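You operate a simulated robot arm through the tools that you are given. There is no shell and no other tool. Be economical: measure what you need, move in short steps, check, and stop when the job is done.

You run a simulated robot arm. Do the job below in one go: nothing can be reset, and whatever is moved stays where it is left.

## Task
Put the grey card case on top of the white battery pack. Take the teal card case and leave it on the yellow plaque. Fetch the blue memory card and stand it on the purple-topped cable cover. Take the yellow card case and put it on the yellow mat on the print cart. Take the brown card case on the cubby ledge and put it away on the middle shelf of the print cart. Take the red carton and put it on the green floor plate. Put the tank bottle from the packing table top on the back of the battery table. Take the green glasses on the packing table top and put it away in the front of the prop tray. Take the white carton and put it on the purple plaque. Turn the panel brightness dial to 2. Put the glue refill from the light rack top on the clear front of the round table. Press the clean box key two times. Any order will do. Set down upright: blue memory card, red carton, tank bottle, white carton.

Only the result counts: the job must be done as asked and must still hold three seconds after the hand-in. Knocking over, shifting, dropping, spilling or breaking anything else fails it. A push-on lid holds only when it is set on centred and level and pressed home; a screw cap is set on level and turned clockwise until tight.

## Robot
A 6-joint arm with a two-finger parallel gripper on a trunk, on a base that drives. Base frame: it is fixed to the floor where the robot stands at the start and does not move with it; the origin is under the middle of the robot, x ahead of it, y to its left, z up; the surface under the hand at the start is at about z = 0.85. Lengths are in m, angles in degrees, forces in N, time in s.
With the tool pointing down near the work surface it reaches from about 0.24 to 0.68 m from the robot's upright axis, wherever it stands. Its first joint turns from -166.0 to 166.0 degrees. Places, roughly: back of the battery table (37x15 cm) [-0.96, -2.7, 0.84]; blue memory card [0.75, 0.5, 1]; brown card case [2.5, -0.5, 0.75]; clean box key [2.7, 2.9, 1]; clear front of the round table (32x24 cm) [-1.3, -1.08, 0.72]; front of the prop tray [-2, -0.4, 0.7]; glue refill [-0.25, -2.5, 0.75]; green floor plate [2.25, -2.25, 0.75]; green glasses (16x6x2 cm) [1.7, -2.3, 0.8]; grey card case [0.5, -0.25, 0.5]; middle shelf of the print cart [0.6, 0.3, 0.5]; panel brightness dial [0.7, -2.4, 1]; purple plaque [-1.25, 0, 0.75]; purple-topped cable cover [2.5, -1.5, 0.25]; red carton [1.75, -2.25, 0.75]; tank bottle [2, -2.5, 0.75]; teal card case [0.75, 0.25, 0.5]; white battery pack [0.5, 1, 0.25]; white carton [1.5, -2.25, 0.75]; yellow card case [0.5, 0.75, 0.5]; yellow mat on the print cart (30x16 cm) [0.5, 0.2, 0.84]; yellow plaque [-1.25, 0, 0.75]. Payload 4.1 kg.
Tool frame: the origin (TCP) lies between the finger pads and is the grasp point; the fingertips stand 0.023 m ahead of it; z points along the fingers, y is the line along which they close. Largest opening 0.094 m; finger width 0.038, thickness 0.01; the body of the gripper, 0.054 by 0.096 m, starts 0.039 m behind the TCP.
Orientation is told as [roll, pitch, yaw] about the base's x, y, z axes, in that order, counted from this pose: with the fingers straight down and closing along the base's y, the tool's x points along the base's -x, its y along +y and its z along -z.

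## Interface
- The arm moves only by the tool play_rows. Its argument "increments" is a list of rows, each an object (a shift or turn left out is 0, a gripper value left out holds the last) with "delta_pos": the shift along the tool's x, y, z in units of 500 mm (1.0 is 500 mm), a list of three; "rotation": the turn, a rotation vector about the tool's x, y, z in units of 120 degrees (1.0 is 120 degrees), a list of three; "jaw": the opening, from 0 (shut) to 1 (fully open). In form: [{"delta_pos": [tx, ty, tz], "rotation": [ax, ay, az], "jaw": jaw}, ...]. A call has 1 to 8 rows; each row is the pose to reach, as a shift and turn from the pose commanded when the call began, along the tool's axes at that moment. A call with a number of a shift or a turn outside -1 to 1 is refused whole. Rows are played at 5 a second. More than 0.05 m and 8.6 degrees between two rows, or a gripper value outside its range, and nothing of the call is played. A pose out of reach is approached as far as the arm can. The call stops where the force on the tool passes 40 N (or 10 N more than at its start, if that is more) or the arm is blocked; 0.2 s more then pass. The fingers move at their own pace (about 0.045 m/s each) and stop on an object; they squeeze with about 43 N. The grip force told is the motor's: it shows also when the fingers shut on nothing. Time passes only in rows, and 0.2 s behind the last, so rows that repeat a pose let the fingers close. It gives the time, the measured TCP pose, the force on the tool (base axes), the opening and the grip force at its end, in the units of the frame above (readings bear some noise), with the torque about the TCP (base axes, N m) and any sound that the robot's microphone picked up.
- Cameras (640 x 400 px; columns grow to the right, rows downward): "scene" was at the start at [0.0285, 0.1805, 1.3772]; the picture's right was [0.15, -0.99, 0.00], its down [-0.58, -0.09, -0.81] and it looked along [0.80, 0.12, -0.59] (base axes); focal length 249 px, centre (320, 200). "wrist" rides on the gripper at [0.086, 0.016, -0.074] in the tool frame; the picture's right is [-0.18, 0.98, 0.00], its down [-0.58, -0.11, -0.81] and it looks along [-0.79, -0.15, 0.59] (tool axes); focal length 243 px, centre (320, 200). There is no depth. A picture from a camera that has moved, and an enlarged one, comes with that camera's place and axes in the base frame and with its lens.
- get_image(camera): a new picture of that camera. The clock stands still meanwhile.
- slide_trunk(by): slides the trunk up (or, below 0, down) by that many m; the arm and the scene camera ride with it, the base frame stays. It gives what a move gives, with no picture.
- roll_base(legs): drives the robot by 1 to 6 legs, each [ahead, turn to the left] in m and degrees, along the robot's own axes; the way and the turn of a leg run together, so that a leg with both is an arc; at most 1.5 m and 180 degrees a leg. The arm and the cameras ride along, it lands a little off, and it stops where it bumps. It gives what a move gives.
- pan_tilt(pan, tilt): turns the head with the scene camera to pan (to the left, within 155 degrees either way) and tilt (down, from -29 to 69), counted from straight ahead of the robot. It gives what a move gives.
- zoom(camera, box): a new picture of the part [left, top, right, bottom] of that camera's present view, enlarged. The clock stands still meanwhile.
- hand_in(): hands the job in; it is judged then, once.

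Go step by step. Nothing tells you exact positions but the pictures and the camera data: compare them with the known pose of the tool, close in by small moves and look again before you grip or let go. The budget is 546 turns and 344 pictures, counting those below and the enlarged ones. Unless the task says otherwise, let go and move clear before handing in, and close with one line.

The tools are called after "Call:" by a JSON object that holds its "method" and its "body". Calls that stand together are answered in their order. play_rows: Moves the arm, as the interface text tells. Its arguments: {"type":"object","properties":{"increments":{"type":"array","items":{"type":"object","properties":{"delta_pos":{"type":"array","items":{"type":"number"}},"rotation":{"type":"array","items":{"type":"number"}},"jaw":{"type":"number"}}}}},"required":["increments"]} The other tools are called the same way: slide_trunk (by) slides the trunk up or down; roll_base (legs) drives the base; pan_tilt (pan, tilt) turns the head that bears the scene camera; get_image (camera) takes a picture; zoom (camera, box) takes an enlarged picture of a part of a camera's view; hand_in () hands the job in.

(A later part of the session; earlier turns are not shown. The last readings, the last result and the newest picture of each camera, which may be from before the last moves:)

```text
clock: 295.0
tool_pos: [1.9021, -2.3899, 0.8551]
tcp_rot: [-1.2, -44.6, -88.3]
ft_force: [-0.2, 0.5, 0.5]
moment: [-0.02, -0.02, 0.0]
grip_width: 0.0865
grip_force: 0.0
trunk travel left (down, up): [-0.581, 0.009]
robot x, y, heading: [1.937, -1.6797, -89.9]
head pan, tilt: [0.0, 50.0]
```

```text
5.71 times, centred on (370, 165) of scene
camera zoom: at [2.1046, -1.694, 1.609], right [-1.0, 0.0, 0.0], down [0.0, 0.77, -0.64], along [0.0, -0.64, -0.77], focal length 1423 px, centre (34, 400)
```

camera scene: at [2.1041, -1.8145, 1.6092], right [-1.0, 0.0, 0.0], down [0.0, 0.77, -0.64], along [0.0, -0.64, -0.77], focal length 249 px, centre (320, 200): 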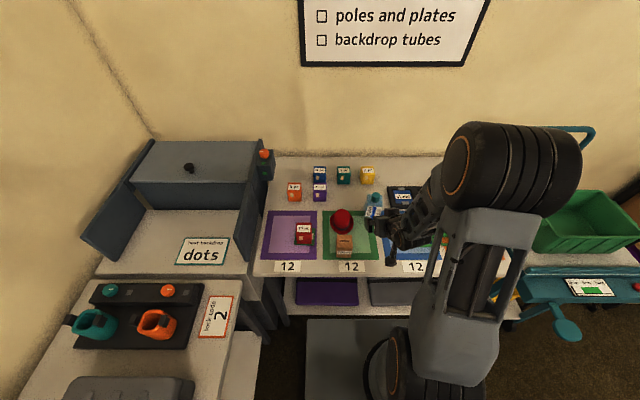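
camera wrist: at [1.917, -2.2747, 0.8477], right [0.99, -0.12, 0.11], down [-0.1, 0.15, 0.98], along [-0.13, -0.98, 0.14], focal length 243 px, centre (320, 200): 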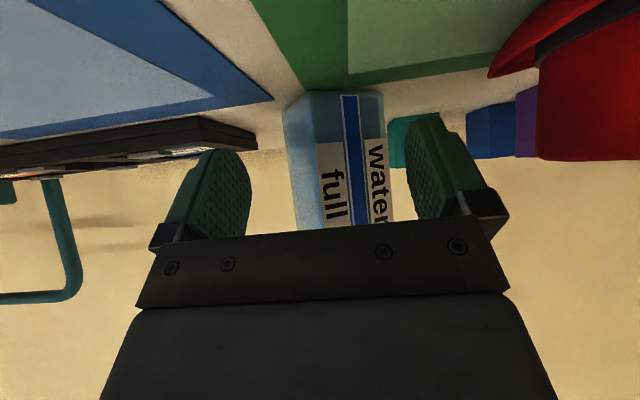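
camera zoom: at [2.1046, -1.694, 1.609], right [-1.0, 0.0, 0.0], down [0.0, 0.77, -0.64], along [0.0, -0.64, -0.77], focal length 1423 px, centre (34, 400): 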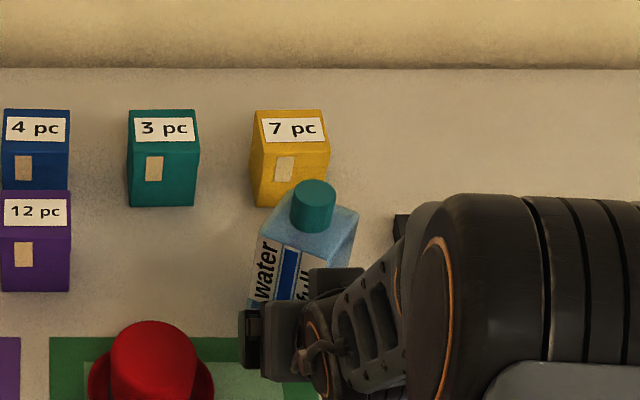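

Bottle is upright, slightly turned. I'll come in lower so the palm doesn't meet its shoulder, gripping its front part.

Call:
{"method": "play_rows", "body": {"increments": [{"delta_pos": [0.03, 0.012, 0.03], "jaw": 0.95}, {"delta_pos": [0.061, 0.012, 0.061]}, {"delta_pos": [0.0226, 0.012, 0.097]}]}}

Call:
{"method": "get_image", "body": {"camera": "wrist"}}

```text
clock: 295.6
tool_pos: [1.8997, -2.392, 0.8316]
tcp_rot: [-0.8, -46.1, -88.5]
ft_force: [0.6, 19.4, 27.9]
moment: [0.53, -1.28, 1.01]
grip_width: 0.0892
grip_force: 0.2
out of reach, approached as far as the arm can: row 1, 2
trunk travel left (down, up): [-0.581, 0.009]
robot x, y, heading: [1.9341, -1.6787, -89.6]
head pan, tilt: [0.0, 50.0]
stopped in row 2: the force on the tool passed its limit at 62 N (the readings are from after the stop); the commanded pose is now the measured one
```

```text
176 pictures are left
camera wrist: at [1.9154, -2.2778, 0.8214], right [0.99, -0.11, 0.12], down [-0.1, 0.18, 0.98], along [-0.13, -0.98, 0.16], focal length 243 px, centre (320, 200)
```

wrist: 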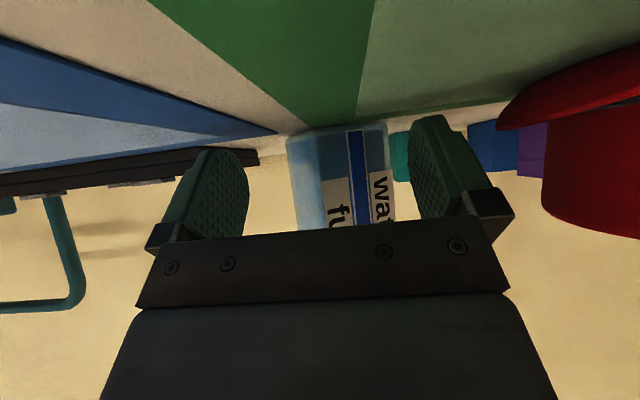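

Contact persists near z≈0.83; the arm is working at its low limit because the trunk is at its top. I'll back away, raise the tool, and lower the trunk so the arm has room.

Call:
{"method": "play_rows", "body": {"increments": [{"delta_pos": [0, 0, -0.08]}, {"delta_pos": [0, 0, -0.17]}, {"delta_pos": [0, 0, -0.26]}, {"delta_pos": [-0.06, 0, -0.32]}, {"delta_pos": [-0.12, 0, -0.38]}, {"delta_pos": [-0.18, 0, -0.44]}]}}

Call:
{"method": "slide_trunk", "body": {"by": -0.2}}

Call:
{"method": "get_image", "body": {"camera": "scene"}}

Call:
{"method": "get_image", "body": {"camera": "wrist"}}

```text
clock: 297.0
tool_pos: [1.8999, -2.2985, 1.0445]
tcp_rot: [-0.6, -45.5, -88.5]
ft_force: [0.1, 0.2, -0.4]
moment: [0.02, 0.02, -0.05]
grip_width: 0.0893
grip_force: 0.1
out of reach, approached as far as the arm can: row 2, 3
trunk travel left (down, up): [-0.581, 0.009]
robot x, y, heading: [1.9362, -1.6789, -89.6]
head pan, tilt: [0.0, 50.0]
```

```text
clock: 299.1
tool_pos: [1.9002, -2.2987, 0.8444]
tcp_rot: [-0.7, -45.5, -88.5]
ft_force: [-0.2, -0.5, 0.4]
moment: [0.03, 0.05, -0.01]
grip_width: 0.0895
grip_force: 0.0
trunk travel left (down, up): [-0.381, 0.209]
robot x, y, heading: [1.9359, -1.6802, -89.9]
head pan, tilt: [0.0, 50.0]
```

```text
175 pictures are left
camera scene: at [2.1045, -1.6939, 1.4091], right [-1.0, 0.0, 0.0], down [0.0, 0.77, -0.64], along [0.0, -0.64, -0.77], focal length 249 px, centre (320, 200)
```

scene: 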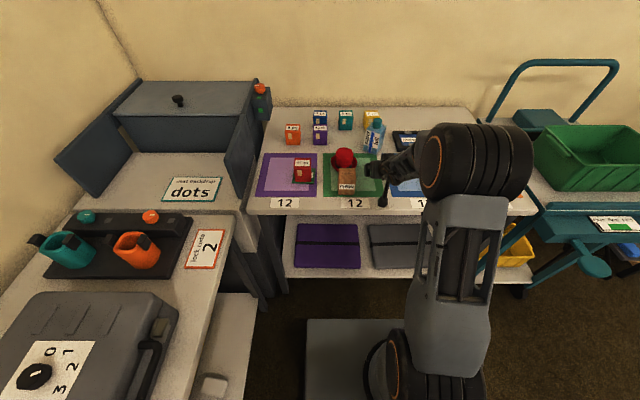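

```text
174 pictures are left
camera wrist: at [1.9155, -2.1845, 0.8351], right [0.99, -0.11, 0.12], down [-0.1, 0.17, 0.98], along [-0.13, -0.98, 0.15], focal length 243 px, centre (320, 200)
```

wrist: 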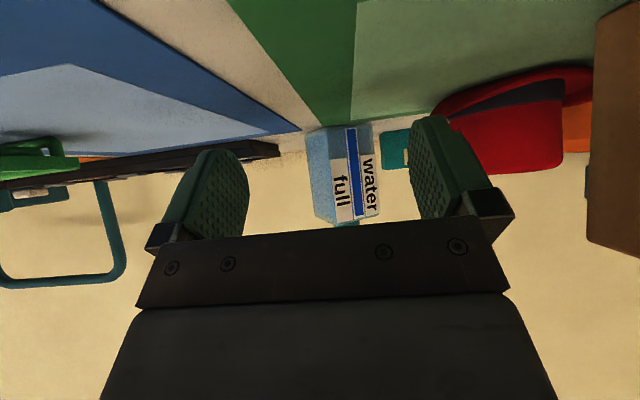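

Call:
{"method": "play_rows", "body": {"increments": [{"delta_pos": [0.0, 0.006, 0.085]}, {"delta_pos": [-0.057, 0.012, 0.141]}]}}

Call:
{"method": "get_image", "body": {"camera": "wrist"}}

Call:
{"method": "zoom", "body": {"camera": "scene", "box": [310, 100, 430, 200]}}

```text
clock: 299.9
tool_pos: [1.9087, -2.3685, 0.8356]
tcp_rot: [1.6, -48.3, -92.0]
ft_force: [0.3, 29.5, 87.9]
moment: [12.9, -1.26, 0.41]
grip_width: 0.0892
grip_force: 0.0
trunk travel left (down, up): [-0.381, 0.209]
robot x, y, heading: [1.9357, -1.681, -89.8]
head pan, tilt: [0.0, 50.0]
stopped in row 2: the force on the tool passed its limit at 117 N (the readings are from after the stop); the commanded pose is now the measured one
```

```text
173 pictures are left
camera wrist: at [1.9279, -2.2551, 0.8216], right [0.98, -0.14, 0.16], down [-0.12, 0.22, 0.97], along [-0.17, -0.97, 0.19], focal length 243 px, centre (320, 200)
```

wrist: 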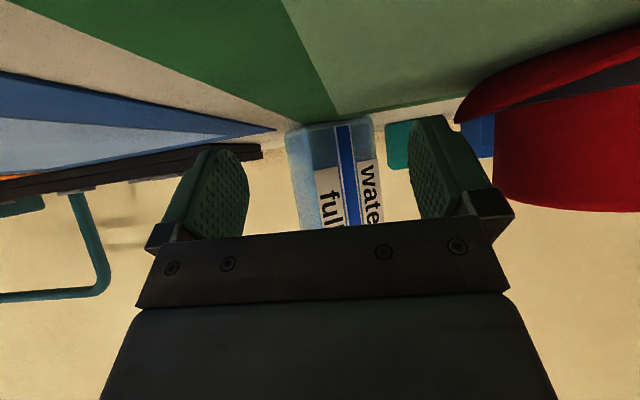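

```text
4.00 times, centred on (370, 150) of scene
camera zoom: at [2.1046, -1.6671, 1.4124], right [-1.0, 0.0, 0.0], down [0.0, 0.75, -0.66], along [0.0, -0.66, -0.75], focal length 996 px, centre (120, 400)
```

zoom: 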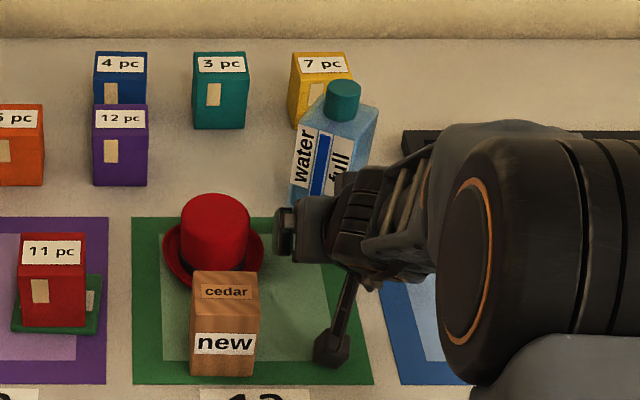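

The moment shows the wrist camera's housing touched the table, so the table is higher than I assumed. I'll back off and measure the table height carefully.

Call:
{"method": "play_rows", "body": {"increments": [{"delta_pos": [-0.03, 0, -0.03]}, {"delta_pos": [-0.04, 0, -0.1]}, {"delta_pos": [-0.06, 0, -0.18]}]}}

Call:
{"method": "zoom", "body": {"camera": "scene", "box": [240, 100, 400, 220]}}

Call:
{"method": "slide_trunk", "body": {"by": 0.2}}

Call:
{"method": "zoom", "body": {"camera": "scene", "box": [240, 140, 400, 260]}}

```text
clock: 300.6
tool_pos: [1.9062, -2.3296, 0.8995]
tcp_rot: [1.5, -46.3, -91.7]
ft_force: [0.1, 0.3, 1.3]
moment: [-0.01, 0.0, 0.02]
grip_width: 0.089
grip_force: 0.1
out of reach, approached as far as the arm can: row 1
trunk travel left (down, up): [-0.381, 0.209]
robot x, y, heading: [1.9369, -1.6801, -90.0]
head pan, tilt: [0.0, 50.0]
```

```text
3.33 times, centred on (320, 160) of scene
camera zoom: at [2.1044, -1.6928, 1.4086], right [-1.0, 0.0, 0.0], down [0.0, 0.77, -0.64], along [0.0, -0.64, -0.77], focal length 830 px, centre (320, 333)
```

zoom: 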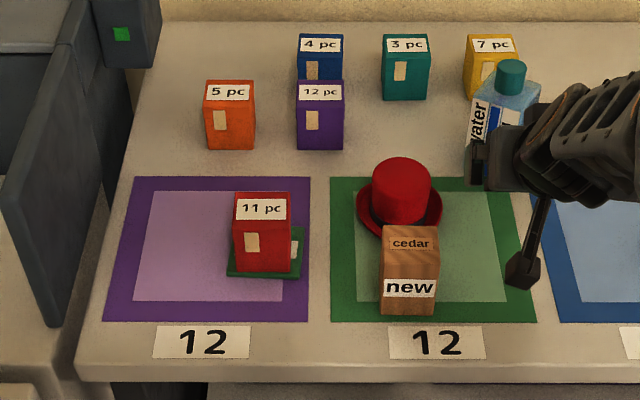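

```text
clock: 302.8
tool_pos: [1.9064, -2.3309, 1.1012]
tcp_rot: [1.6, -46.5, -91.8]
ft_force: [0.2, -0.1, -0.3]
moment: [0.01, 0.0, 0.02]
grip_width: 0.0894
grip_force: 0.1
trunk travel left (down, up): [-0.581, 0.009]
robot x, y, heading: [1.938, -1.6779, -89.7]
head pan, tilt: [0.0, 50.0]
```

```text
3.33 times, centred on (320, 200) of scene
camera zoom: at [2.1045, -1.6931, 1.609], right [-1.0, 0.0, 0.0], down [0.0, 0.77, -0.64], along [0.0, -0.64, -0.77], focal length 830 px, centre (320, 200)
```

zoom: 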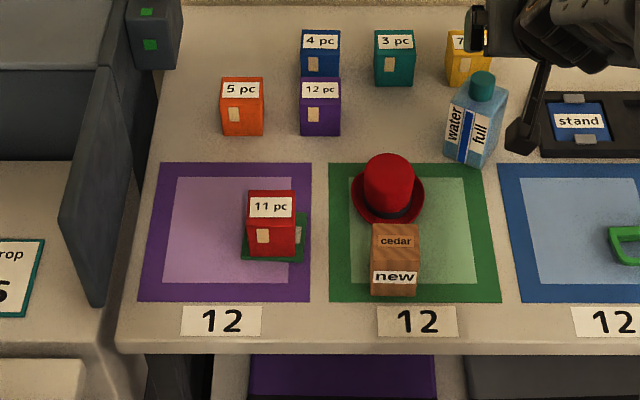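

Table top is actually at z≈0.796. The bottle now stands at about (1.90, -2.475), cap top ≈0.905, turned about -23°. I'll return to a vertical tool, match its yaw, and grip from above.

Call:
{"method": "play_rows", "body": {"increments": [{"rotation": [0, 0.065, 0]}, {"rotation": [0, 0.13, 0]}, {"rotation": [0, 0.195, 0]}, {"rotation": [0, 0.26, 0]}, {"rotation": [0, 0.325, 0]}, {"rotation": [0, 0.3875, 0]}]}}

Call:
{"method": "play_rows", "body": {"increments": [{"rotation": [0, 0, 0.065]}, {"rotation": [0, 0, 0.13]}, {"rotation": [0, 0, 0.18]}]}}

Call:
{"method": "roll_base", "body": {"legs": [[0.14, 0]]}}

Call:
{"method": "get_image", "body": {"camera": "wrist"}}

```text
clock: 304.2
tool_pos: [1.9076, -2.3315, 1.1006]
tcp_rot: [1.0, 0.2, -90.7]
ft_force: [0.0, -0.4, -0.4]
moment: [0.03, 0.0, -0.05]
grip_width: 0.0893
grip_force: 0.0
trunk travel left (down, up): [-0.581, 0.009]
robot x, y, heading: [1.9352, -1.6792, -89.7]
head pan, tilt: [0.0, 50.0]
```

```text
clock: 305.0
tool_pos: [1.9066, -2.3307, 1.1018]
tcp_rot: [0.9, 0.4, -112.5]
ft_force: [0.1, 0.1, 0.9]
moment: [0.02, 0.0, 0.0]
grip_width: 0.0894
grip_force: 0.1
trunk travel left (down, up): [-0.581, 0.009]
robot x, y, heading: [1.9372, -1.6813, -89.8]
head pan, tilt: [0.0, 50.0]
```

```text
clock: 306.4
tool_pos: [1.9074, -2.4716, 1.1006]
tcp_rot: [0.9, 0.6, -112.4]
ft_force: [-0.3, -1.3, -0.4]
moment: [0.04, 0.01, -0.02]
grip_width: 0.0897
grip_force: 0.1
trunk travel left (down, up): [-0.581, 0.009]
robot x, y, heading: [1.9407, -1.8155, -89.6]
head pan, tilt: [0.0, 50.0]
```

```text
169 pictures are left
camera wrist: at [1.9541, -2.3975, 1.1768], right [0.84, -0.54, 0.01], down [-0.34, -0.5, 0.8], along [-0.43, -0.68, -0.6], focal length 243 px, centre (320, 200)
```

wrist: 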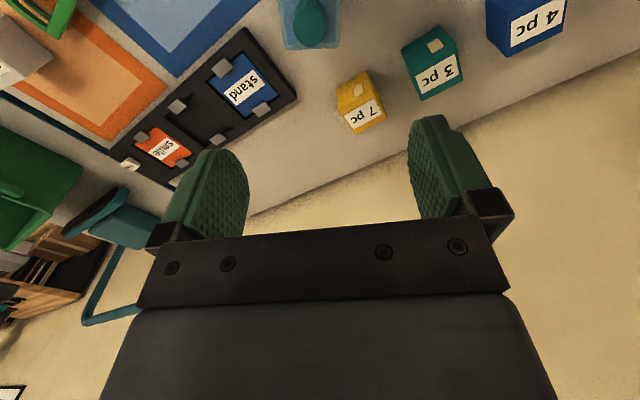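

Call:
{"method": "play_rows", "body": {"increments": [{"delta_pos": [0.006, -0.016, 0.08], "jaw": 1}, {"delta_pos": [0.006, -0.016, 0.17], "jaw": 1}, {"delta_pos": [0.006, -0.016, 0.26], "jaw": 1}, {"delta_pos": [0.006, -0.016, 0.34], "jaw": 1}]}}

Call:
{"method": "get_image", "body": {"camera": "wrist"}}

```text
clock: 307.4
tool_pos: [1.902, -2.4668, 0.9304]
tcp_rot: [0.9, 0.4, -112.4]
ft_force: [-0.6, -0.4, 0.4]
moment: [-0.01, 0.01, 0.0]
grip_width: 0.0942
grip_force: 0.1
trunk travel left (down, up): [-0.581, 0.009]
robot x, y, heading: [1.9335, -1.8166, -90.0]
head pan, tilt: [0.0, 50.0]
```

```text
168 pictures are left
camera wrist: at [1.9499, -2.3913, 1.0073], right [0.84, -0.54, 0.02], down [-0.34, -0.5, 0.8], along [-0.43, -0.68, -0.6], focal length 243 px, centre (320, 200)
```

wrist: 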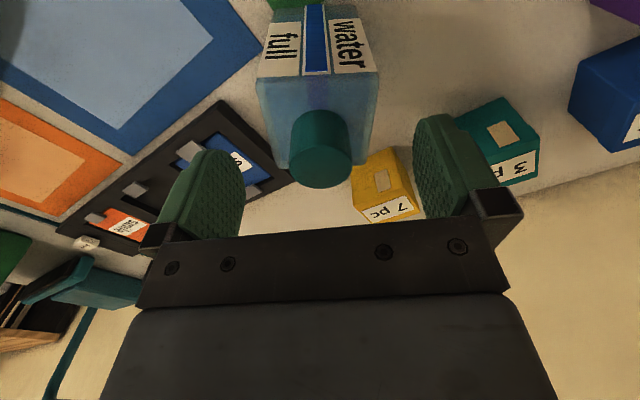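

Call:
{"method": "play_rows", "body": {"increments": [{"delta_pos": [-0.025, -0.002, 0.02]}, {"delta_pos": [-0.025, -0.002, 0.07]}, {"delta_pos": [-0.025, -0.002, 0.105]}]}}

Call:
{"method": "get_image", "body": {"camera": "wrist"}}

Call:
{"method": "zoom", "body": {"camera": "scene", "box": [300, 130, 440, 230]}}

```text
clock: 308.1
tool_pos: [1.8972, -2.4777, 0.8873]
tcp_rot: [1.2, -0.4, -112.5]
ft_force: [-2.0, 0.6, 40.0]
moment: [0.98, -0.14, 0.06]
grip_width: 0.0943
grip_force: 0.1
trunk travel left (down, up): [-0.581, 0.009]
robot x, y, heading: [1.9333, -1.8184, -89.8]
head pan, tilt: [0.0, 50.0]
```

```text
167 pictures are left
camera wrist: at [1.9449, -2.4023, 0.9627], right [0.84, -0.54, 0.02], down [-0.34, -0.49, 0.81], along [-0.43, -0.68, -0.59], focal length 243 px, centre (320, 200)
```

wrist: 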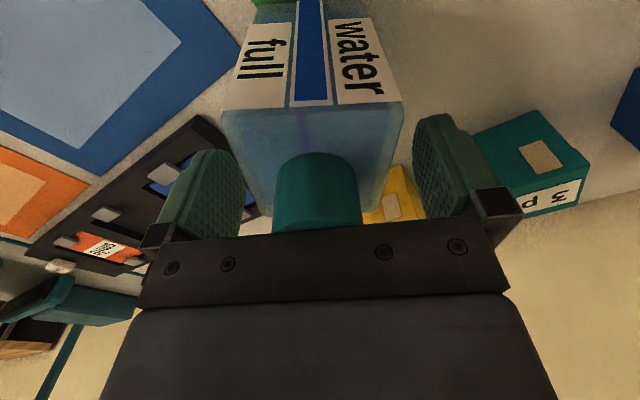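

```text
4.00 times, centred on (370, 180) of scene
camera zoom: at [2.105, -1.8292, 1.6101], right [-1.0, 0.0, 0.0], down [0.0, 0.76, -0.64], along [0.0, -0.64, -0.76], focal length 996 px, centre (120, 280)
```

zoom: 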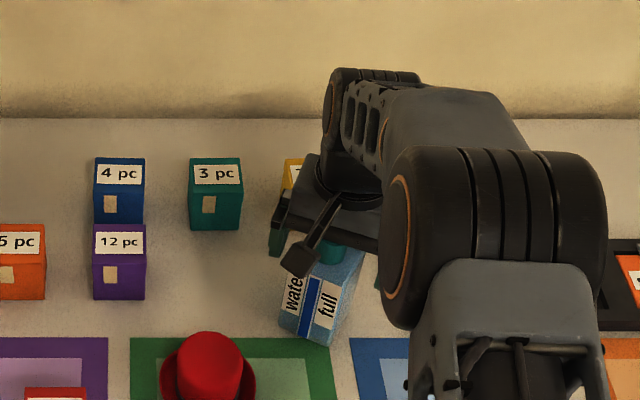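

The cap meets the palm while the fingertips only just pass the shoulder, so a tilted front grasp is better, well centred and fully open. I'll rise, retract, and shift the robot slightly east for wrist room.

Call:
{"method": "play_rows", "body": {"increments": [{"delta_pos": [0, 0, -0.09]}, {"delta_pos": [0, 0, -0.18]}, {"delta_pos": [0, 0, -0.27]}, {"delta_pos": [0.09, 0, -0.28]}, {"delta_pos": [0.18, 0, -0.28]}, {"delta_pos": [0.27, 0, -0.28]}, {"delta_pos": [0.36, 0, -0.28]}, {"delta_pos": [0.44, 0, -0.28]}]}}

Call:
{"method": "roll_base", "body": {"legs": [[0, -62], [-0.143, 0], [0, 62]]}}

Call:
{"method": "get_image", "body": {"camera": "scene"}}

```text
clock: 309.9
tool_pos: [1.9816, -2.2729, 1.0202]
tcp_rot: [1.0, 0.4, -112.4]
ft_force: [0.2, 0.4, 0.0]
moment: [0.02, -0.02, 0.0]
grip_width: 0.0938
grip_force: 0.2
trunk travel left (down, up): [-0.581, 0.009]
robot x, y, heading: [1.9377, -1.8202, -89.8]
head pan, tilt: [0.0, 50.0]
```

```text
clock: 316.8
tool_pos: [2.1037, -2.207, 1.0208]
tcp_rot: [0.8, 0.4, -112.8]
ft_force: [0.5, 0.1, -0.1]
moment: [0.0, 0.03, -0.01]
grip_width: 0.0942
grip_force: 0.1
trunk travel left (down, up): [-0.581, 0.009]
robot x, y, heading: [2.0609, -1.7489, -90.2]
head pan, tilt: [0.0, 50.0]
```

```text
165 pictures are left
camera scene: at [2.2278, -1.7684, 1.6091], right [-1.0, 0.01, 0.0], down [0.0, 0.77, -0.64], along [0.0, -0.64, -0.77], focal length 249 px, centre (320, 200)
```

scene: 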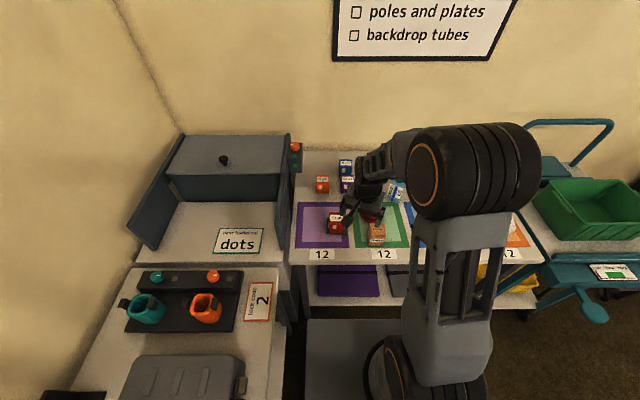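

Call:
{"method": "play_rows", "body": {"increments": [{"delta_pos": [0, 0, -0.09], "rotation": [0, 0, -0.055]}, {"delta_pos": [0, 0, -0.18], "rotation": [0, 0, -0.055]}, {"delta_pos": [0, 0, -0.24], "rotation": [0, 0, -0.055]}]}}

Call:
{"method": "slide_trunk", "body": {"by": -0.15}}

Call:
{"method": "play_rows", "body": {"increments": [{"rotation": [0, -0.0667, 0]}, {"rotation": [0, -0.1333, 0]}, {"rotation": [0, -0.2, 0]}, {"rotation": [0, -0.2667, 0]}, {"rotation": [0, -0.3333, 0]}]}}

Call:
{"method": "zoom", "body": {"camera": "scene", "box": [300, 80, 460, 200]}}

```text
clock: 317.6
tool_pos: [2.1005, -2.2087, 1.1401]
tcp_rot: [1.0, 0.4, -106.2]
ft_force: [-0.8, 0.3, 0.0]
moment: [-0.05, -0.02, 0.0]
grip_width: 0.0938
grip_force: 0.1
trunk travel left (down, up): [-0.581, 0.009]
robot x, y, heading: [2.0596, -1.7514, -90.2]
head pan, tilt: [0.0, 50.0]
```

```text
clock: 319.3
tool_pos: [2.1016, -2.2076, 0.9906]
tcp_rot: [1.0, 0.3, -106.3]
ft_force: [0.9, -0.9, 0.3]
moment: [0.0, 0.01, 0.02]
grip_width: 0.0939
grip_force: 0.1
trunk travel left (down, up): [-0.431, 0.159]
robot x, y, heading: [2.0604, -1.7516, -90.6]
head pan, tilt: [0.0, 50.0]
```

```text
clock: 320.5
tool_pos: [2.1014, -2.2081, 0.9896]
tcp_rot: [1.4, -39.7, -107.0]
ft_force: [-0.8, -0.5, 1.0]
moment: [0.0, 0.01, 0.02]
grip_width: 0.0941
grip_force: 0.0
trunk travel left (down, up): [-0.431, 0.159]
robot x, y, heading: [2.0612, -1.75, -90.3]
head pan, tilt: [0.0, 50.0]
```

```text
3.33 times, centred on (380, 140) of scene
camera zoom: at [2.2276, -1.7684, 1.4591], right [-1.0, 0.01, 0.0], down [0.0, 0.77, -0.64], along [0.0, -0.64, -0.77], focal length 830 px, centre (120, 400)
```

zoom: 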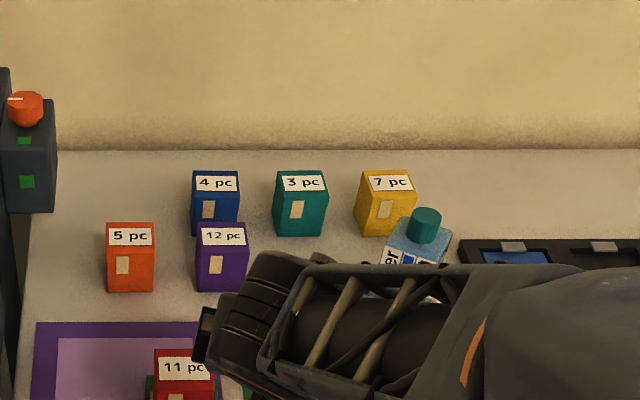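

Call:
{"method": "play_rows", "body": {"increments": [{"delta_pos": [-0.05, -0.057, 0.042]}, {"delta_pos": [-0.102, -0.113, 0.085]}, {"delta_pos": [-0.154, -0.17, 0.128]}, {"delta_pos": [-0.205, -0.226, 0.17]}]}}

Call:
{"method": "get_image", "body": {"camera": "wrist"}}

Call:
{"method": "zoom", "body": {"camera": "scene", "box": [320, 90, 460, 200]}}

```text
clock: 321.5
tool_pos: [1.9551, -2.3044, 0.9873]
tcp_rot: [1.2, -39.7, -107.1]
ft_force: [-0.5, 0.3, -0.1]
moment: [0.05, -0.03, -0.03]
grip_width: 0.0937
grip_force: 0.1
trunk travel left (down, up): [-0.431, 0.159]
robot x, y, heading: [2.0612, -1.7479, -90.1]
head pan, tilt: [0.0, 50.0]
```

```text
163 pictures are left
camera wrist: at [2.0038, -2.1995, 0.9909], right [0.9, -0.41, 0.13], down [-0.1, 0.1, 0.99], along [-0.42, -0.91, 0.05], focal length 243 px, centre (320, 200)
```

wrist: 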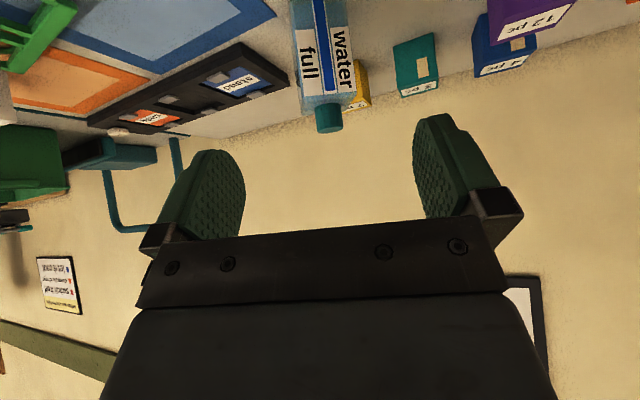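

```text
3.64 times, centred on (390, 145) of scene
camera zoom: at [2.2275, -1.7685, 1.4591], right [-1.0, 0.01, 0.0], down [0.0, 0.77, -0.64], along [0.0, -0.64, -0.77], focal length 905 px, centre (66, 400)
```

zoom: 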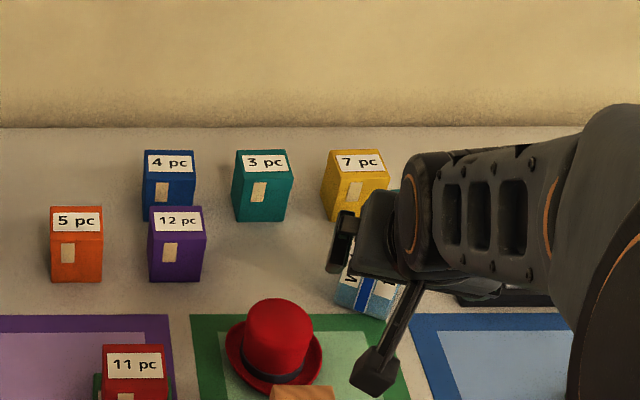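

I'll line up on the approach axis above the bottle so that the camera clears the cedar block and hat, then advance along the axis.

Call:
{"method": "play_rows", "body": {"increments": [{"delta_pos": [-0.037, -0.002, 0.075]}, {"delta_pos": [-0.073, -0.004, 0.149]}, {"delta_pos": [-0.073, -0.004, 0.239]}]}}

Call:
{"method": "get_image", "body": {"camera": "wrist"}}

Call:
{"method": "zoom", "body": {"camera": "scene", "box": [320, 90, 460, 200]}}

```text
clock: 322.3
tool_pos: [1.9251, -2.406, 0.9198]
tcp_rot: [1.4, -39.7, -106.9]
ft_force: [-0.5, 1.1, -0.6]
moment: [-0.01, -0.01, -0.01]
grip_width: 0.094
grip_force: 0.0
trunk travel left (down, up): [-0.431, 0.159]
robot x, y, heading: [2.0598, -1.7546, -90.5]
head pan, tilt: [0.0, 50.0]
```

```text
161 pictures are left
camera wrist: at [1.9734, -2.2991, 0.9225], right [0.9, -0.41, 0.13], down [-0.1, 0.1, 0.99], along [-0.42, -0.91, 0.05], focal length 243 px, centre (320, 200)
```

wrist: 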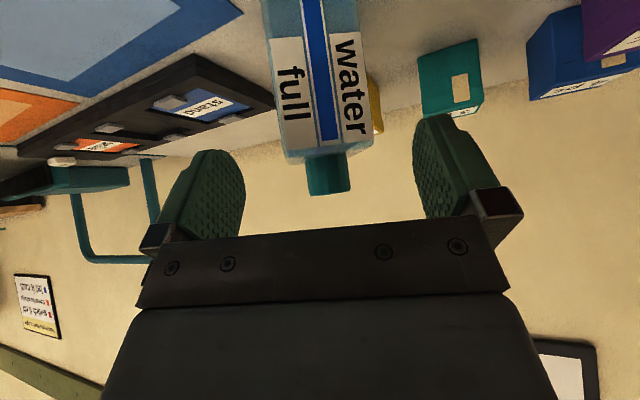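

```text
3.64 times, centred on (390, 145) of scene
camera zoom: at [2.2275, -1.7685, 1.4591], right [-1.0, 0.01, 0.0], down [0.0, 0.77, -0.64], along [0.0, -0.64, -0.77], focal length 905 px, centre (66, 400)
```

zoom: 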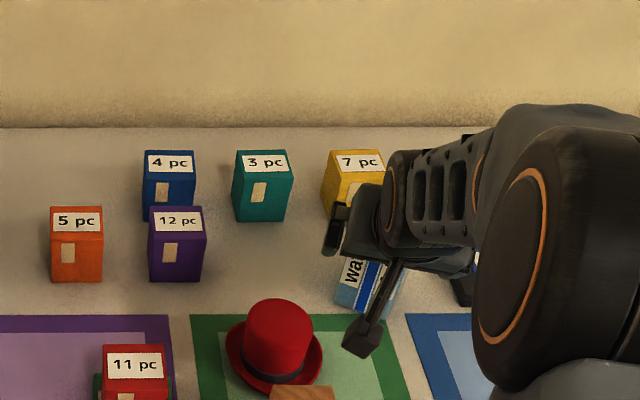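

Call:
{"method": "play_rows", "body": {"increments": [{"delta_pos": [0, 0.004, 0.07]}, {"delta_pos": [0, 0.004, 0.14]}, {"delta_pos": [0, 0.004, 0.18]}]}}

Call:
{"method": "get_image", "body": {"camera": "wrist"}}

```text
clock: 323.2
tool_pos: [1.9118, -2.4653, 0.8618]
tcp_rot: [1.4, -41.0, -106.9]
ft_force: [-0.6, -0.3, 5.3]
moment: [0.08, 0.07, -0.01]
grip_width: 0.094
grip_force: 0.0
trunk travel left (down, up): [-0.431, 0.159]
robot x, y, heading: [2.0586, -1.7479, -90.5]
head pan, tilt: [0.0, 50.0]
stopped in row 3: the force on the tool passed its limit at 46 N (the readings are from after the stop); the commanded pose is now the measured one
```

```text
159 pictures are left
camera wrist: at [1.9597, -2.3593, 0.8621], right [0.9, -0.4, 0.14], down [-0.1, 0.12, 0.99], along [-0.42, -0.91, 0.07], focal length 243 px, centre (320, 200)
```

wrist: 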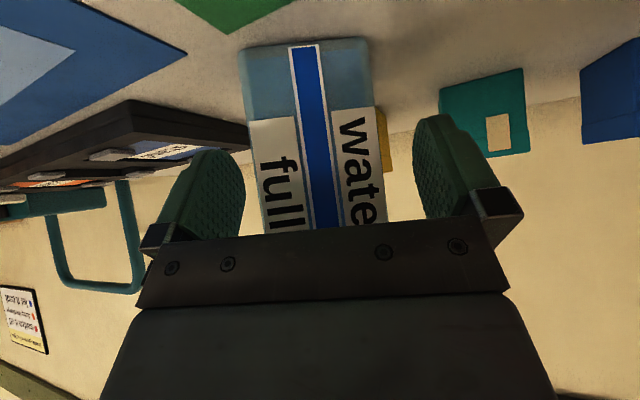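

The bottle is well between the fingers; I'll ease back a hair and close.

Call:
{"method": "play_rows", "body": {"increments": [{"delta_pos": [0, 0, -0.006]}, {"delta_pos": [0, 0, -0.006], "jaw": 0.3}, {"delta_pos": [0, 0, -0.006], "jaw": 0}, {"delta_pos": [0, 0, -0.006], "jaw": 0}, {"delta_pos": [0, 0, -0.006], "jaw": 0}]}}

Call:
{"method": "get_image", "body": {"camera": "wrist"}}

```text
clock: 324.4
tool_pos: [1.9113, -2.4621, 0.8637]
tcp_rot: [1.3, -40.8, -106.9]
ft_force: [-0.1, 1.2, 0.8]
moment: [0.04, 0.1, -0.06]
grip_width: 0.0577
grip_force: 42.8
trunk travel left (down, up): [-0.431, 0.159]
robot x, y, heading: [2.0622, -1.7524, -90.4]
head pan, tilt: [0.0, 50.0]
```

```text
158 pictures are left
camera wrist: at [1.9604, -2.3567, 0.864], right [0.9, -0.41, 0.14], down [-0.1, 0.12, 0.99], along [-0.42, -0.91, 0.07], focal length 243 px, centre (320, 200)
```

wrist: 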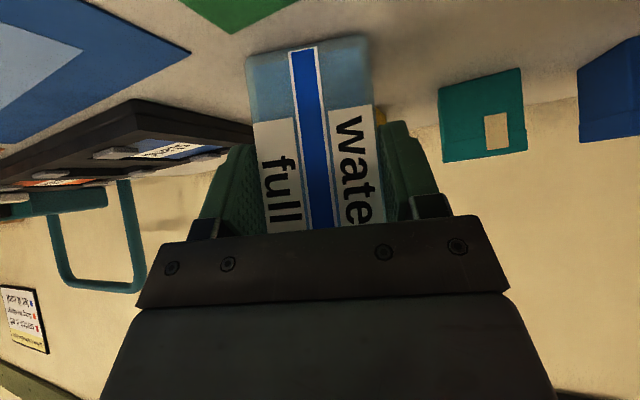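

Call:
{"method": "play_rows", "body": {"increments": [{"delta_pos": [-0.052, 0, -0.06]}, {"delta_pos": [-0.105, 0, -0.121]}, {"delta_pos": [-0.157, 0, -0.182]}, {"delta_pos": [-0.19, 0, -0.24]}]}}

Call:
{"method": "get_image", "body": {"camera": "wrist"}}

Call:
{"method": "get_image", "body": {"camera": "scene"}}

```text
clock: 325.4
tool_pos: [1.9112, -2.4545, 1.0169]
tcp_rot: [1.3, -40.9, -106.8]
ft_force: [0.3, -0.1, -2.6]
moment: [0.06, -0.02, 0.01]
grip_width: 0.0577
grip_force: 42.5
trunk travel left (down, up): [-0.431, 0.159]
robot x, y, heading: [2.0558, -1.7547, -90.8]
head pan, tilt: [0.0, 50.0]
```

```text
157 pictures are left
camera wrist: at [1.96, -2.3496, 1.0173], right [0.9, -0.41, 0.14], down [-0.1, 0.12, 0.99], along [-0.42, -0.91, 0.07], focal length 243 px, centre (320, 200)
```

wrist: 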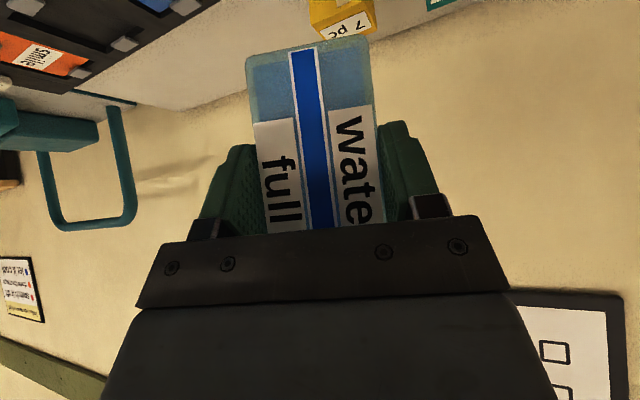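

```text
156 pictures are left
camera scene: at [2.2276, -1.7685, 1.459], right [-1.0, 0.01, 0.0], down [0.0, 0.77, -0.64], along [0.0, -0.64, -0.77], focal length 249 px, centre (320, 200)
```

scene: 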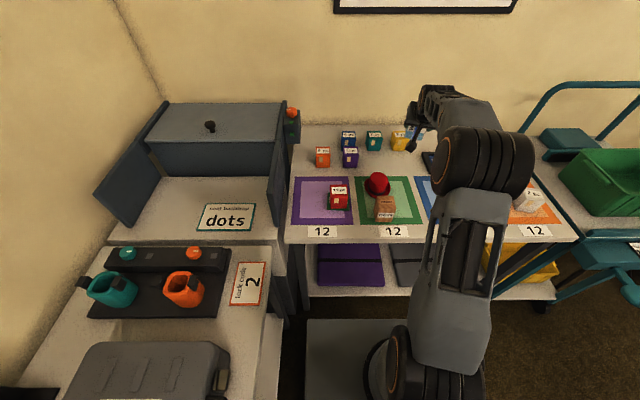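

The bottle is held upright. I'll retract the arm and drive west to the battery table.

Call:
{"method": "play_rows", "body": {"increments": [{"delta_pos": [0.067, 0, -0.057]}, {"delta_pos": [0.133, 0, -0.115]}, {"delta_pos": [0.2, 0, -0.172]}, {"delta_pos": [0.267, 0, -0.23]}, {"delta_pos": [0.333, 0, -0.287]}]}}

Call:
{"method": "roll_base", "body": {"legs": [[-0.15, 0], [0, -94]]}}

Call:
{"method": "pan_tilt", "body": {"pan": 0, "tilt": 20}}

Call:
{"method": "get_image", "body": {"camera": "scene"}}

```text
clock: 326.6
tool_pos: [1.9729, -2.2445, 1.0145]
tcp_rot: [1.4, -41.0, -107.0]
ft_force: [0.7, -0.4, -2.6]
moment: [0.04, 0.0, -0.04]
grip_width: 0.0578
grip_force: 43.0
trunk travel left (down, up): [-0.431, 0.159]
robot x, y, heading: [2.0598, -1.7524, -90.1]
head pan, tilt: [0.0, 50.0]
```

```text
clock: 331.9
tool_pos: [1.5733, -1.4826, 1.0162]
tcp_rot: [1.2, -40.8, 159.3]
ft_force: [1.3, -0.8, -2.2]
moment: [-0.03, -0.07, 0.0]
grip_width: 0.058
grip_force: 43.2
trunk travel left (down, up): [-0.431, 0.159]
robot x, y, heading: [2.0624, -1.5895, 175.9]
head pan, tilt: [0.0, 50.0]
```

```text
clock: 332.9
tool_pos: [1.5729, -1.4827, 1.0159]
tcp_rot: [1.1, -40.9, 159.3]
ft_force: [0.6, -0.2, -1.7]
moment: [-0.06, -0.01, -0.02]
grip_width: 0.0576
grip_force: 42.9
trunk travel left (down, up): [-0.431, 0.159]
robot x, y, heading: [2.0596, -1.5923, 175.8]
head pan, tilt: [0.0, 20.0]
```

```text
155 pictures are left
camera scene: at [2.0166, -1.7521, 1.5046], right [0.07, 1.0, 0.0], down [0.34, -0.03, -0.94], along [-0.94, 0.07, -0.34], focal length 249 px, centre (320, 200)
```

scene: 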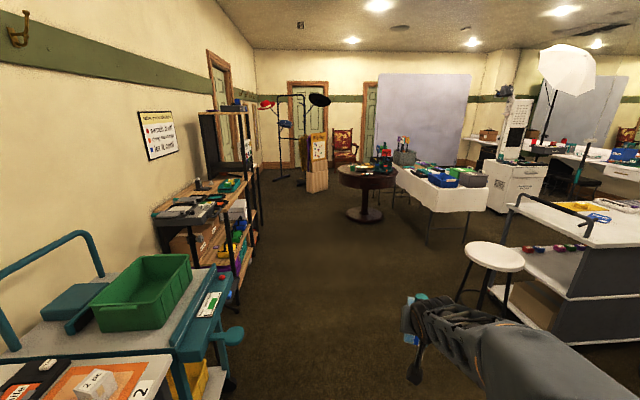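

Call:
{"method": "roll_base", "body": {"legs": [[0, 7.5], [1.35, 0], [1.25, 0]]}}

Call:
{"method": "pan_tilt", "body": {"pan": 60, "tilt": 25}}

Call:
{"method": "get_image", "body": {"camera": "scene"}}

```text
clock: 346.0
tool_pos: [-1.0147, -1.6672, 1.0157]
tcp_rot: [1.3, -40.9, 166.1]
ft_force: [0.0, 0.9, -2.4]
moment: [-0.06, -0.04, 0.02]
grip_width: 0.0579
grip_force: 42.8
trunk travel left (down, up): [-0.431, 0.159]
robot x, y, heading: [-0.5161, -1.7128, -177.4]
head pan, tilt: [0.0, 20.0]
```

```text
clock: 347.3
tool_pos: [-1.0151, -1.6667, 1.0156]
tcp_rot: [1.3, -40.8, 166.1]
ft_force: [-0.2, 0.2, -1.6]
moment: [0.02, -0.06, 0.02]
grip_width: 0.0576
grip_force: 42.8
trunk travel left (down, up): [-0.431, 0.159]
robot x, y, heading: [-0.5198, -1.7131, -177.1]
head pan, tilt: [60.0, 25.0]
```

```text
154 pictures are left
camera scene: at [-0.4924, -1.9587, 1.4966], right [-0.89, 0.46, 0.0], down [0.19, 0.38, -0.91], along [-0.42, -0.81, -0.42], focal length 249 px, centre (320, 200)
```

scene: 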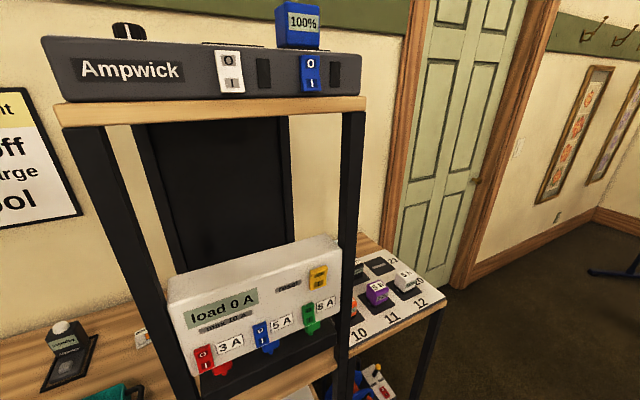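

Call:
{"method": "roll_base", "body": {"legs": [[0.42, 0], [0, 87]]}}

Call:
{"method": "pan_tilt", "body": {"pan": 0, "tilt": 40}}

Call:
{"method": "get_image", "body": {"camera": "scene"}}

Call:
{"method": "get_image", "body": {"camera": "wrist"}}

```text
clock: 353.6
tool_pos: [-1.0169, -2.2265, 1.0154]
tcp_rot: [1.3, -40.9, -107.1]
ft_force: [0.0, -0.2, -1.8]
moment: [0.04, 0.01, -0.01]
grip_width: 0.0577
grip_force: 43.3
trunk travel left (down, up): [-0.431, 0.159]
robot x, y, heading: [-0.9374, -1.7401, -90.6]
head pan, tilt: [60.0, 25.0]
```

```text
clock: 354.9
tool_pos: [-1.0168, -2.2265, 1.0153]
tcp_rot: [1.4, -40.9, -107.1]
ft_force: [-0.7, 0.1, -2.6]
moment: [0.09, -0.06, -0.02]
grip_width: 0.0576
grip_force: 43.5
trunk travel left (down, up): [-0.431, 0.159]
robot x, y, heading: [-0.9377, -1.7352, -90.5]
head pan, tilt: [0.0, 40.0]
```

```text
153 pictures are left
camera scene: at [-0.7713, -1.7607, 1.4733], right [-1.0, 0.01, 0.0], down [0.01, 0.64, -0.77], along [-0.01, -0.77, -0.64], focal length 249 px, centre (320, 200)
```

scene: 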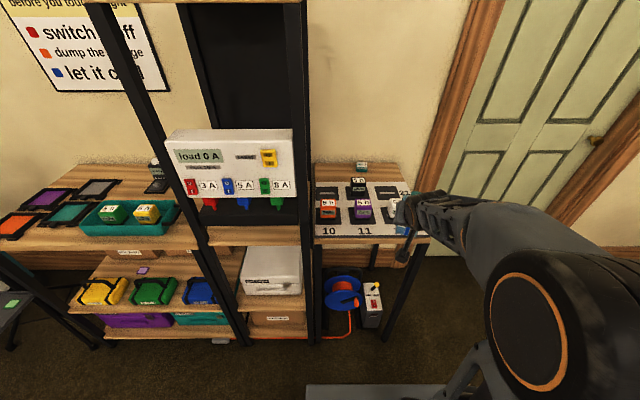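

```text
152 pictures are left
camera wrist: at [-0.9675, -2.1218, 1.0161], right [0.9, -0.41, 0.14], down [-0.1, 0.12, 0.99], along [-0.42, -0.9, 0.07], focal length 243 px, centre (320, 200)
```

wrist: 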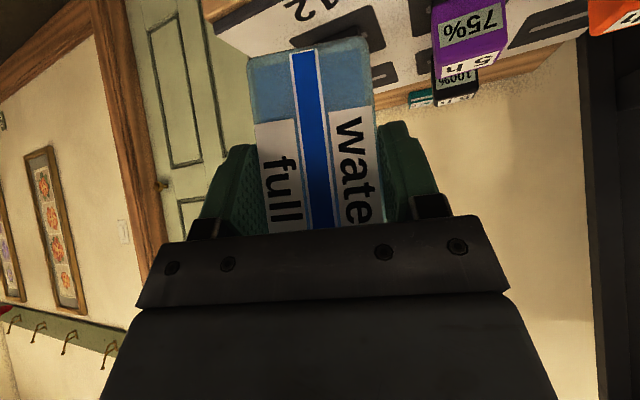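

Call:
{"method": "zoom", "body": {"camera": "scene", "box": [290, 140, 450, 260]}}

Call:
{"method": "zoom", "body": {"camera": "scene", "box": [0, 130, 240, 280]}}

```text
3.33 times, centred on (370, 200) of scene
camera zoom: at [-0.7713, -1.7607, 1.4733], right [-1.0, 0.01, 0.0], down [0.01, 0.64, -0.77], along [-0.01, -0.77, -0.64], focal length 830 px, centre (153, 200)
```

zoom: 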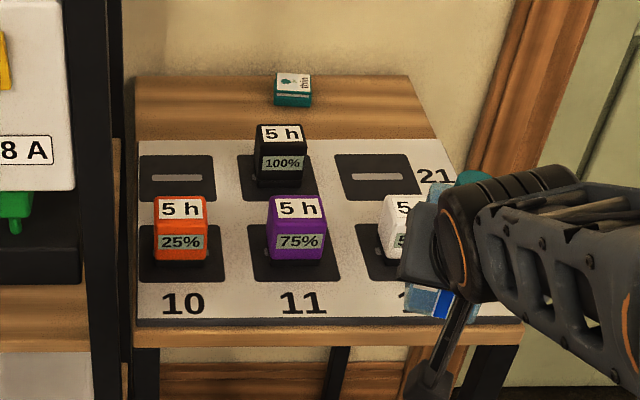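

```text
2.67 times, centred on (120, 205) of scene
camera zoom: at [-0.7713, -1.7607, 1.4733], right [-1.0, 0.01, 0.0], down [0.01, 0.64, -0.77], along [-0.01, -0.77, -0.64], focal length 664 px, centre (853, 187)
```

zoom: 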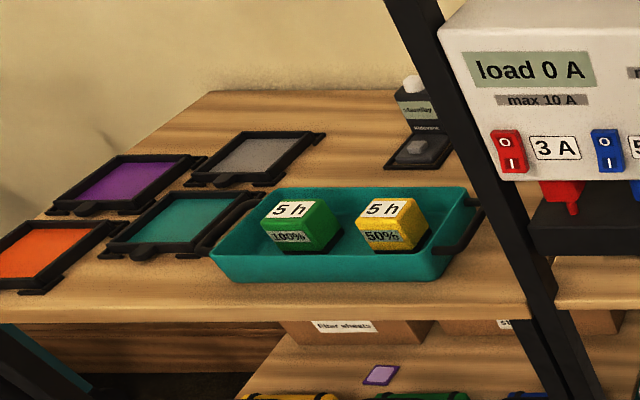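

The battery table's free back strip runs y≈-2.65…-2.80; I'll place the bottle at its right part, ≈(-1.07, -2.71). Raising a little, driving closer.

Call:
{"method": "slide_trunk", "body": {"by": 0.08}}

Call:
{"method": "roll_base", "body": {"legs": [[0.2, 0]]}}

Call:
{"method": "zoom", "body": {"camera": "scene", "box": [290, 150, 450, 270]}}

```text
clock: 356.1
tool_pos: [-1.0162, -2.2262, 1.0944]
tcp_rot: [1.3, -40.8, -107.2]
ft_force: [-0.5, 0.4, -2.7]
moment: [0.06, 0.01, -0.02]
grip_width: 0.0581
grip_force: 43.1
trunk travel left (down, up): [-0.511, 0.079]
robot x, y, heading: [-0.938, -1.7293, -90.3]
head pan, tilt: [0.0, 40.0]
```

```text
clock: 357.7
tool_pos: [-1.0195, -2.4287, 1.0948]
tcp_rot: [1.2, -40.8, -107.2]
ft_force: [-0.1, 0.4, -2.4]
moment: [0.06, 0.02, -0.02]
grip_width: 0.0579
grip_force: 42.9
trunk travel left (down, up): [-0.511, 0.079]
robot x, y, heading: [-0.9436, -1.9304, -90.8]
head pan, tilt: [0.0, 40.0]
```

```text
3.33 times, centred on (370, 210) of scene
camera zoom: at [-0.7735, -1.9615, 1.5532], right [-1.0, 0.01, 0.0], down [0.01, 0.64, -0.77], along [-0.01, -0.77, -0.64], focal length 830 px, centre (153, 167)
```

zoom: 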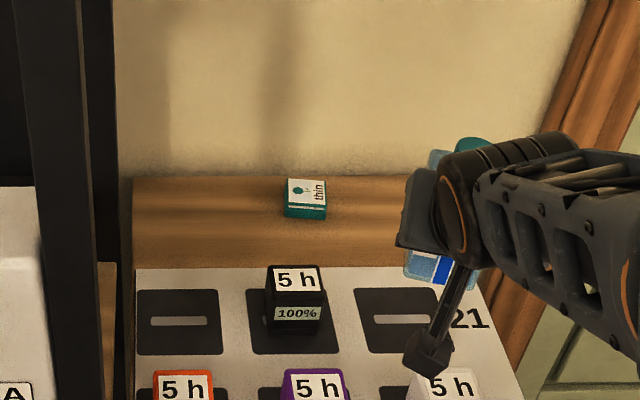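

Table top z≈0.86. I'll move the bottle over the strip, turning slightly to face straight.

Call:
{"method": "play_rows", "body": {"increments": [{"delta_pos": [-0.065, 0.008, 0.056], "rotation": [-0.0136, 0, -0.0158]}, {"delta_pos": [-0.13, 0.016, 0.112], "rotation": [-0.0272, 0, -0.0316]}, {"delta_pos": [-0.195, 0.024, 0.168], "rotation": [-0.0408, 0, -0.0473]}, {"delta_pos": [-0.26, 0.032, 0.224], "rotation": [-0.0544, 0, -0.0631]}, {"delta_pos": [-0.325, 0.04, 0.28], "rotation": [-0.0544, 0, -0.0631]}, {"delta_pos": [-0.39, 0.047, 0.336], "rotation": [-0.0544, 0, -0.0631]}]}}

Call:
{"method": "get_image", "body": {"camera": "wrist"}}

Call:
{"method": "get_image", "body": {"camera": "scene"}}

```text
clock: 359.1
tool_pos: [-1.0676, -2.6812, 1.0962]
tcp_rot: [1.3, -40.8, -97.3]
ft_force: [1.0, -0.6, -2.4]
moment: [0.11, 0.0, 0.06]
grip_width: 0.0578
grip_force: 42.4
trunk travel left (down, up): [-0.511, 0.079]
robot x, y, heading: [-0.9457, -1.9334, -90.5]
head pan, tilt: [0.0, 40.0]
```

```text
148 pictures are left
camera wrist: at [-1.0382, -2.5691, 1.0954], right [0.96, -0.25, 0.14], down [-0.12, 0.1, 0.99], along [-0.26, -0.96, 0.07], focal length 243 px, centre (320, 200)
```

wrist: 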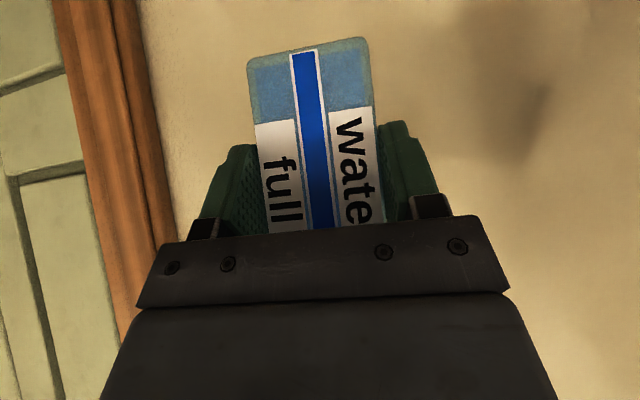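

```text
147 pictures are left
camera scene: at [-0.7737, -1.9619, 1.5533], right [-1.0, 0.01, 0.0], down [0.01, 0.64, -0.77], along [-0.01, -0.77, -0.64], focal length 249 px, centre (320, 200)
```

scene: 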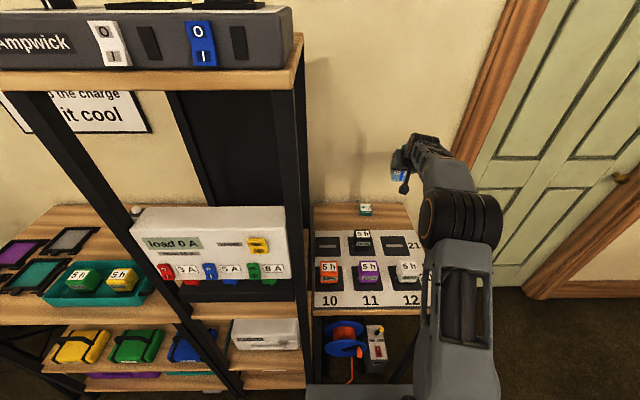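

Call:
{"method": "play_rows", "body": {"increments": [{"delta_pos": [0.049, 0, 0.057]}, {"delta_pos": [0.098, 0, 0.114]}, {"delta_pos": [0.147, 0, 0.17]}, {"delta_pos": [0.19, 0, 0.22]}]}}

Call:
{"method": "get_image", "body": {"camera": "wrist"}}

Call:
{"method": "zoom", "body": {"camera": "scene", "box": [310, 170, 470, 290]}}

```text
clock: 360.1
tool_pos: [-1.0659, -2.6826, 0.9517]
tcp_rot: [1.2, -41.0, -97.1]
ft_force: [-0.5, 0.2, -3.0]
moment: [0.1, 0.02, 0.01]
grip_width: 0.0576
grip_force: 42.8
trunk travel left (down, up): [-0.511, 0.079]
robot x, y, heading: [-0.9415, -1.9385, -90.8]
head pan, tilt: [0.0, 40.0]
```

```text
146 pictures are left
camera wrist: at [-1.0364, -2.5703, 0.9506], right [0.96, -0.25, 0.14], down [-0.11, 0.1, 0.99], along [-0.26, -0.96, 0.07], focal length 243 px, centre (320, 200)
```

wrist: 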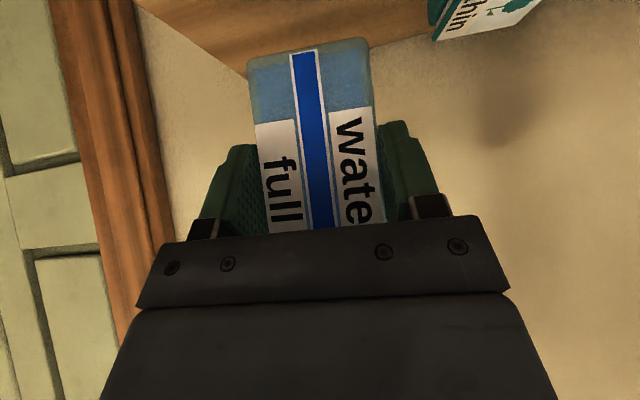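

```text
3.33 times, centred on (390, 230) of scene
camera zoom: at [-0.7736, -1.9615, 1.5533], right [-1.0, 0.01, 0.0], down [0.01, 0.64, -0.77], along [-0.01, -0.77, -0.64], focal length 830 px, centre (87, 100)
```

zoom: 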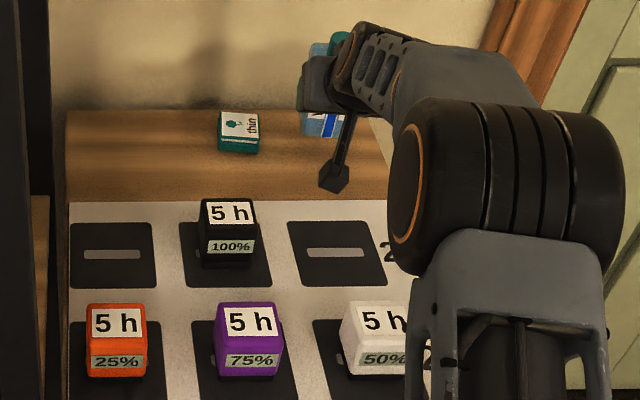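

Call:
{"method": "play_rows", "body": {"increments": [{"delta_pos": [0.013, 0, 0.015]}, {"delta_pos": [0.024, 0, 0.0275]}, {"delta_pos": [0.029, 0, 0.033]}]}}

Call:
{"method": "play_rows", "body": {"increments": [{"delta_pos": [0.004, 0, 0.0045]}, {"delta_pos": [0.008, 0, 0.009]}]}}

```text
clock: 360.9
tool_pos: [-1.0652, -2.682, 0.929]
tcp_rot: [1.2, -41.1, -97.2]
ft_force: [0.8, -1.1, -2.3]
moment: [0.04, -0.03, 0.02]
grip_width: 0.0575
grip_force: 43.4
trunk travel left (down, up): [-0.511, 0.079]
robot x, y, heading: [-0.9367, -1.9383, -90.6]
head pan, tilt: [0.0, 40.0]
```

```text
clock: 361.5
tool_pos: [-1.0661, -2.6817, 0.9215]
tcp_rot: [1.3, -40.9, -97.1]
ft_force: [0.4, 0.6, -2.2]
moment: [0.05, -0.05, -0.03]
grip_width: 0.0576
grip_force: 43.0
trunk travel left (down, up): [-0.511, 0.079]
robot x, y, heading: [-0.9407, -1.9336, -90.7]
head pan, tilt: [0.0, 40.0]
```

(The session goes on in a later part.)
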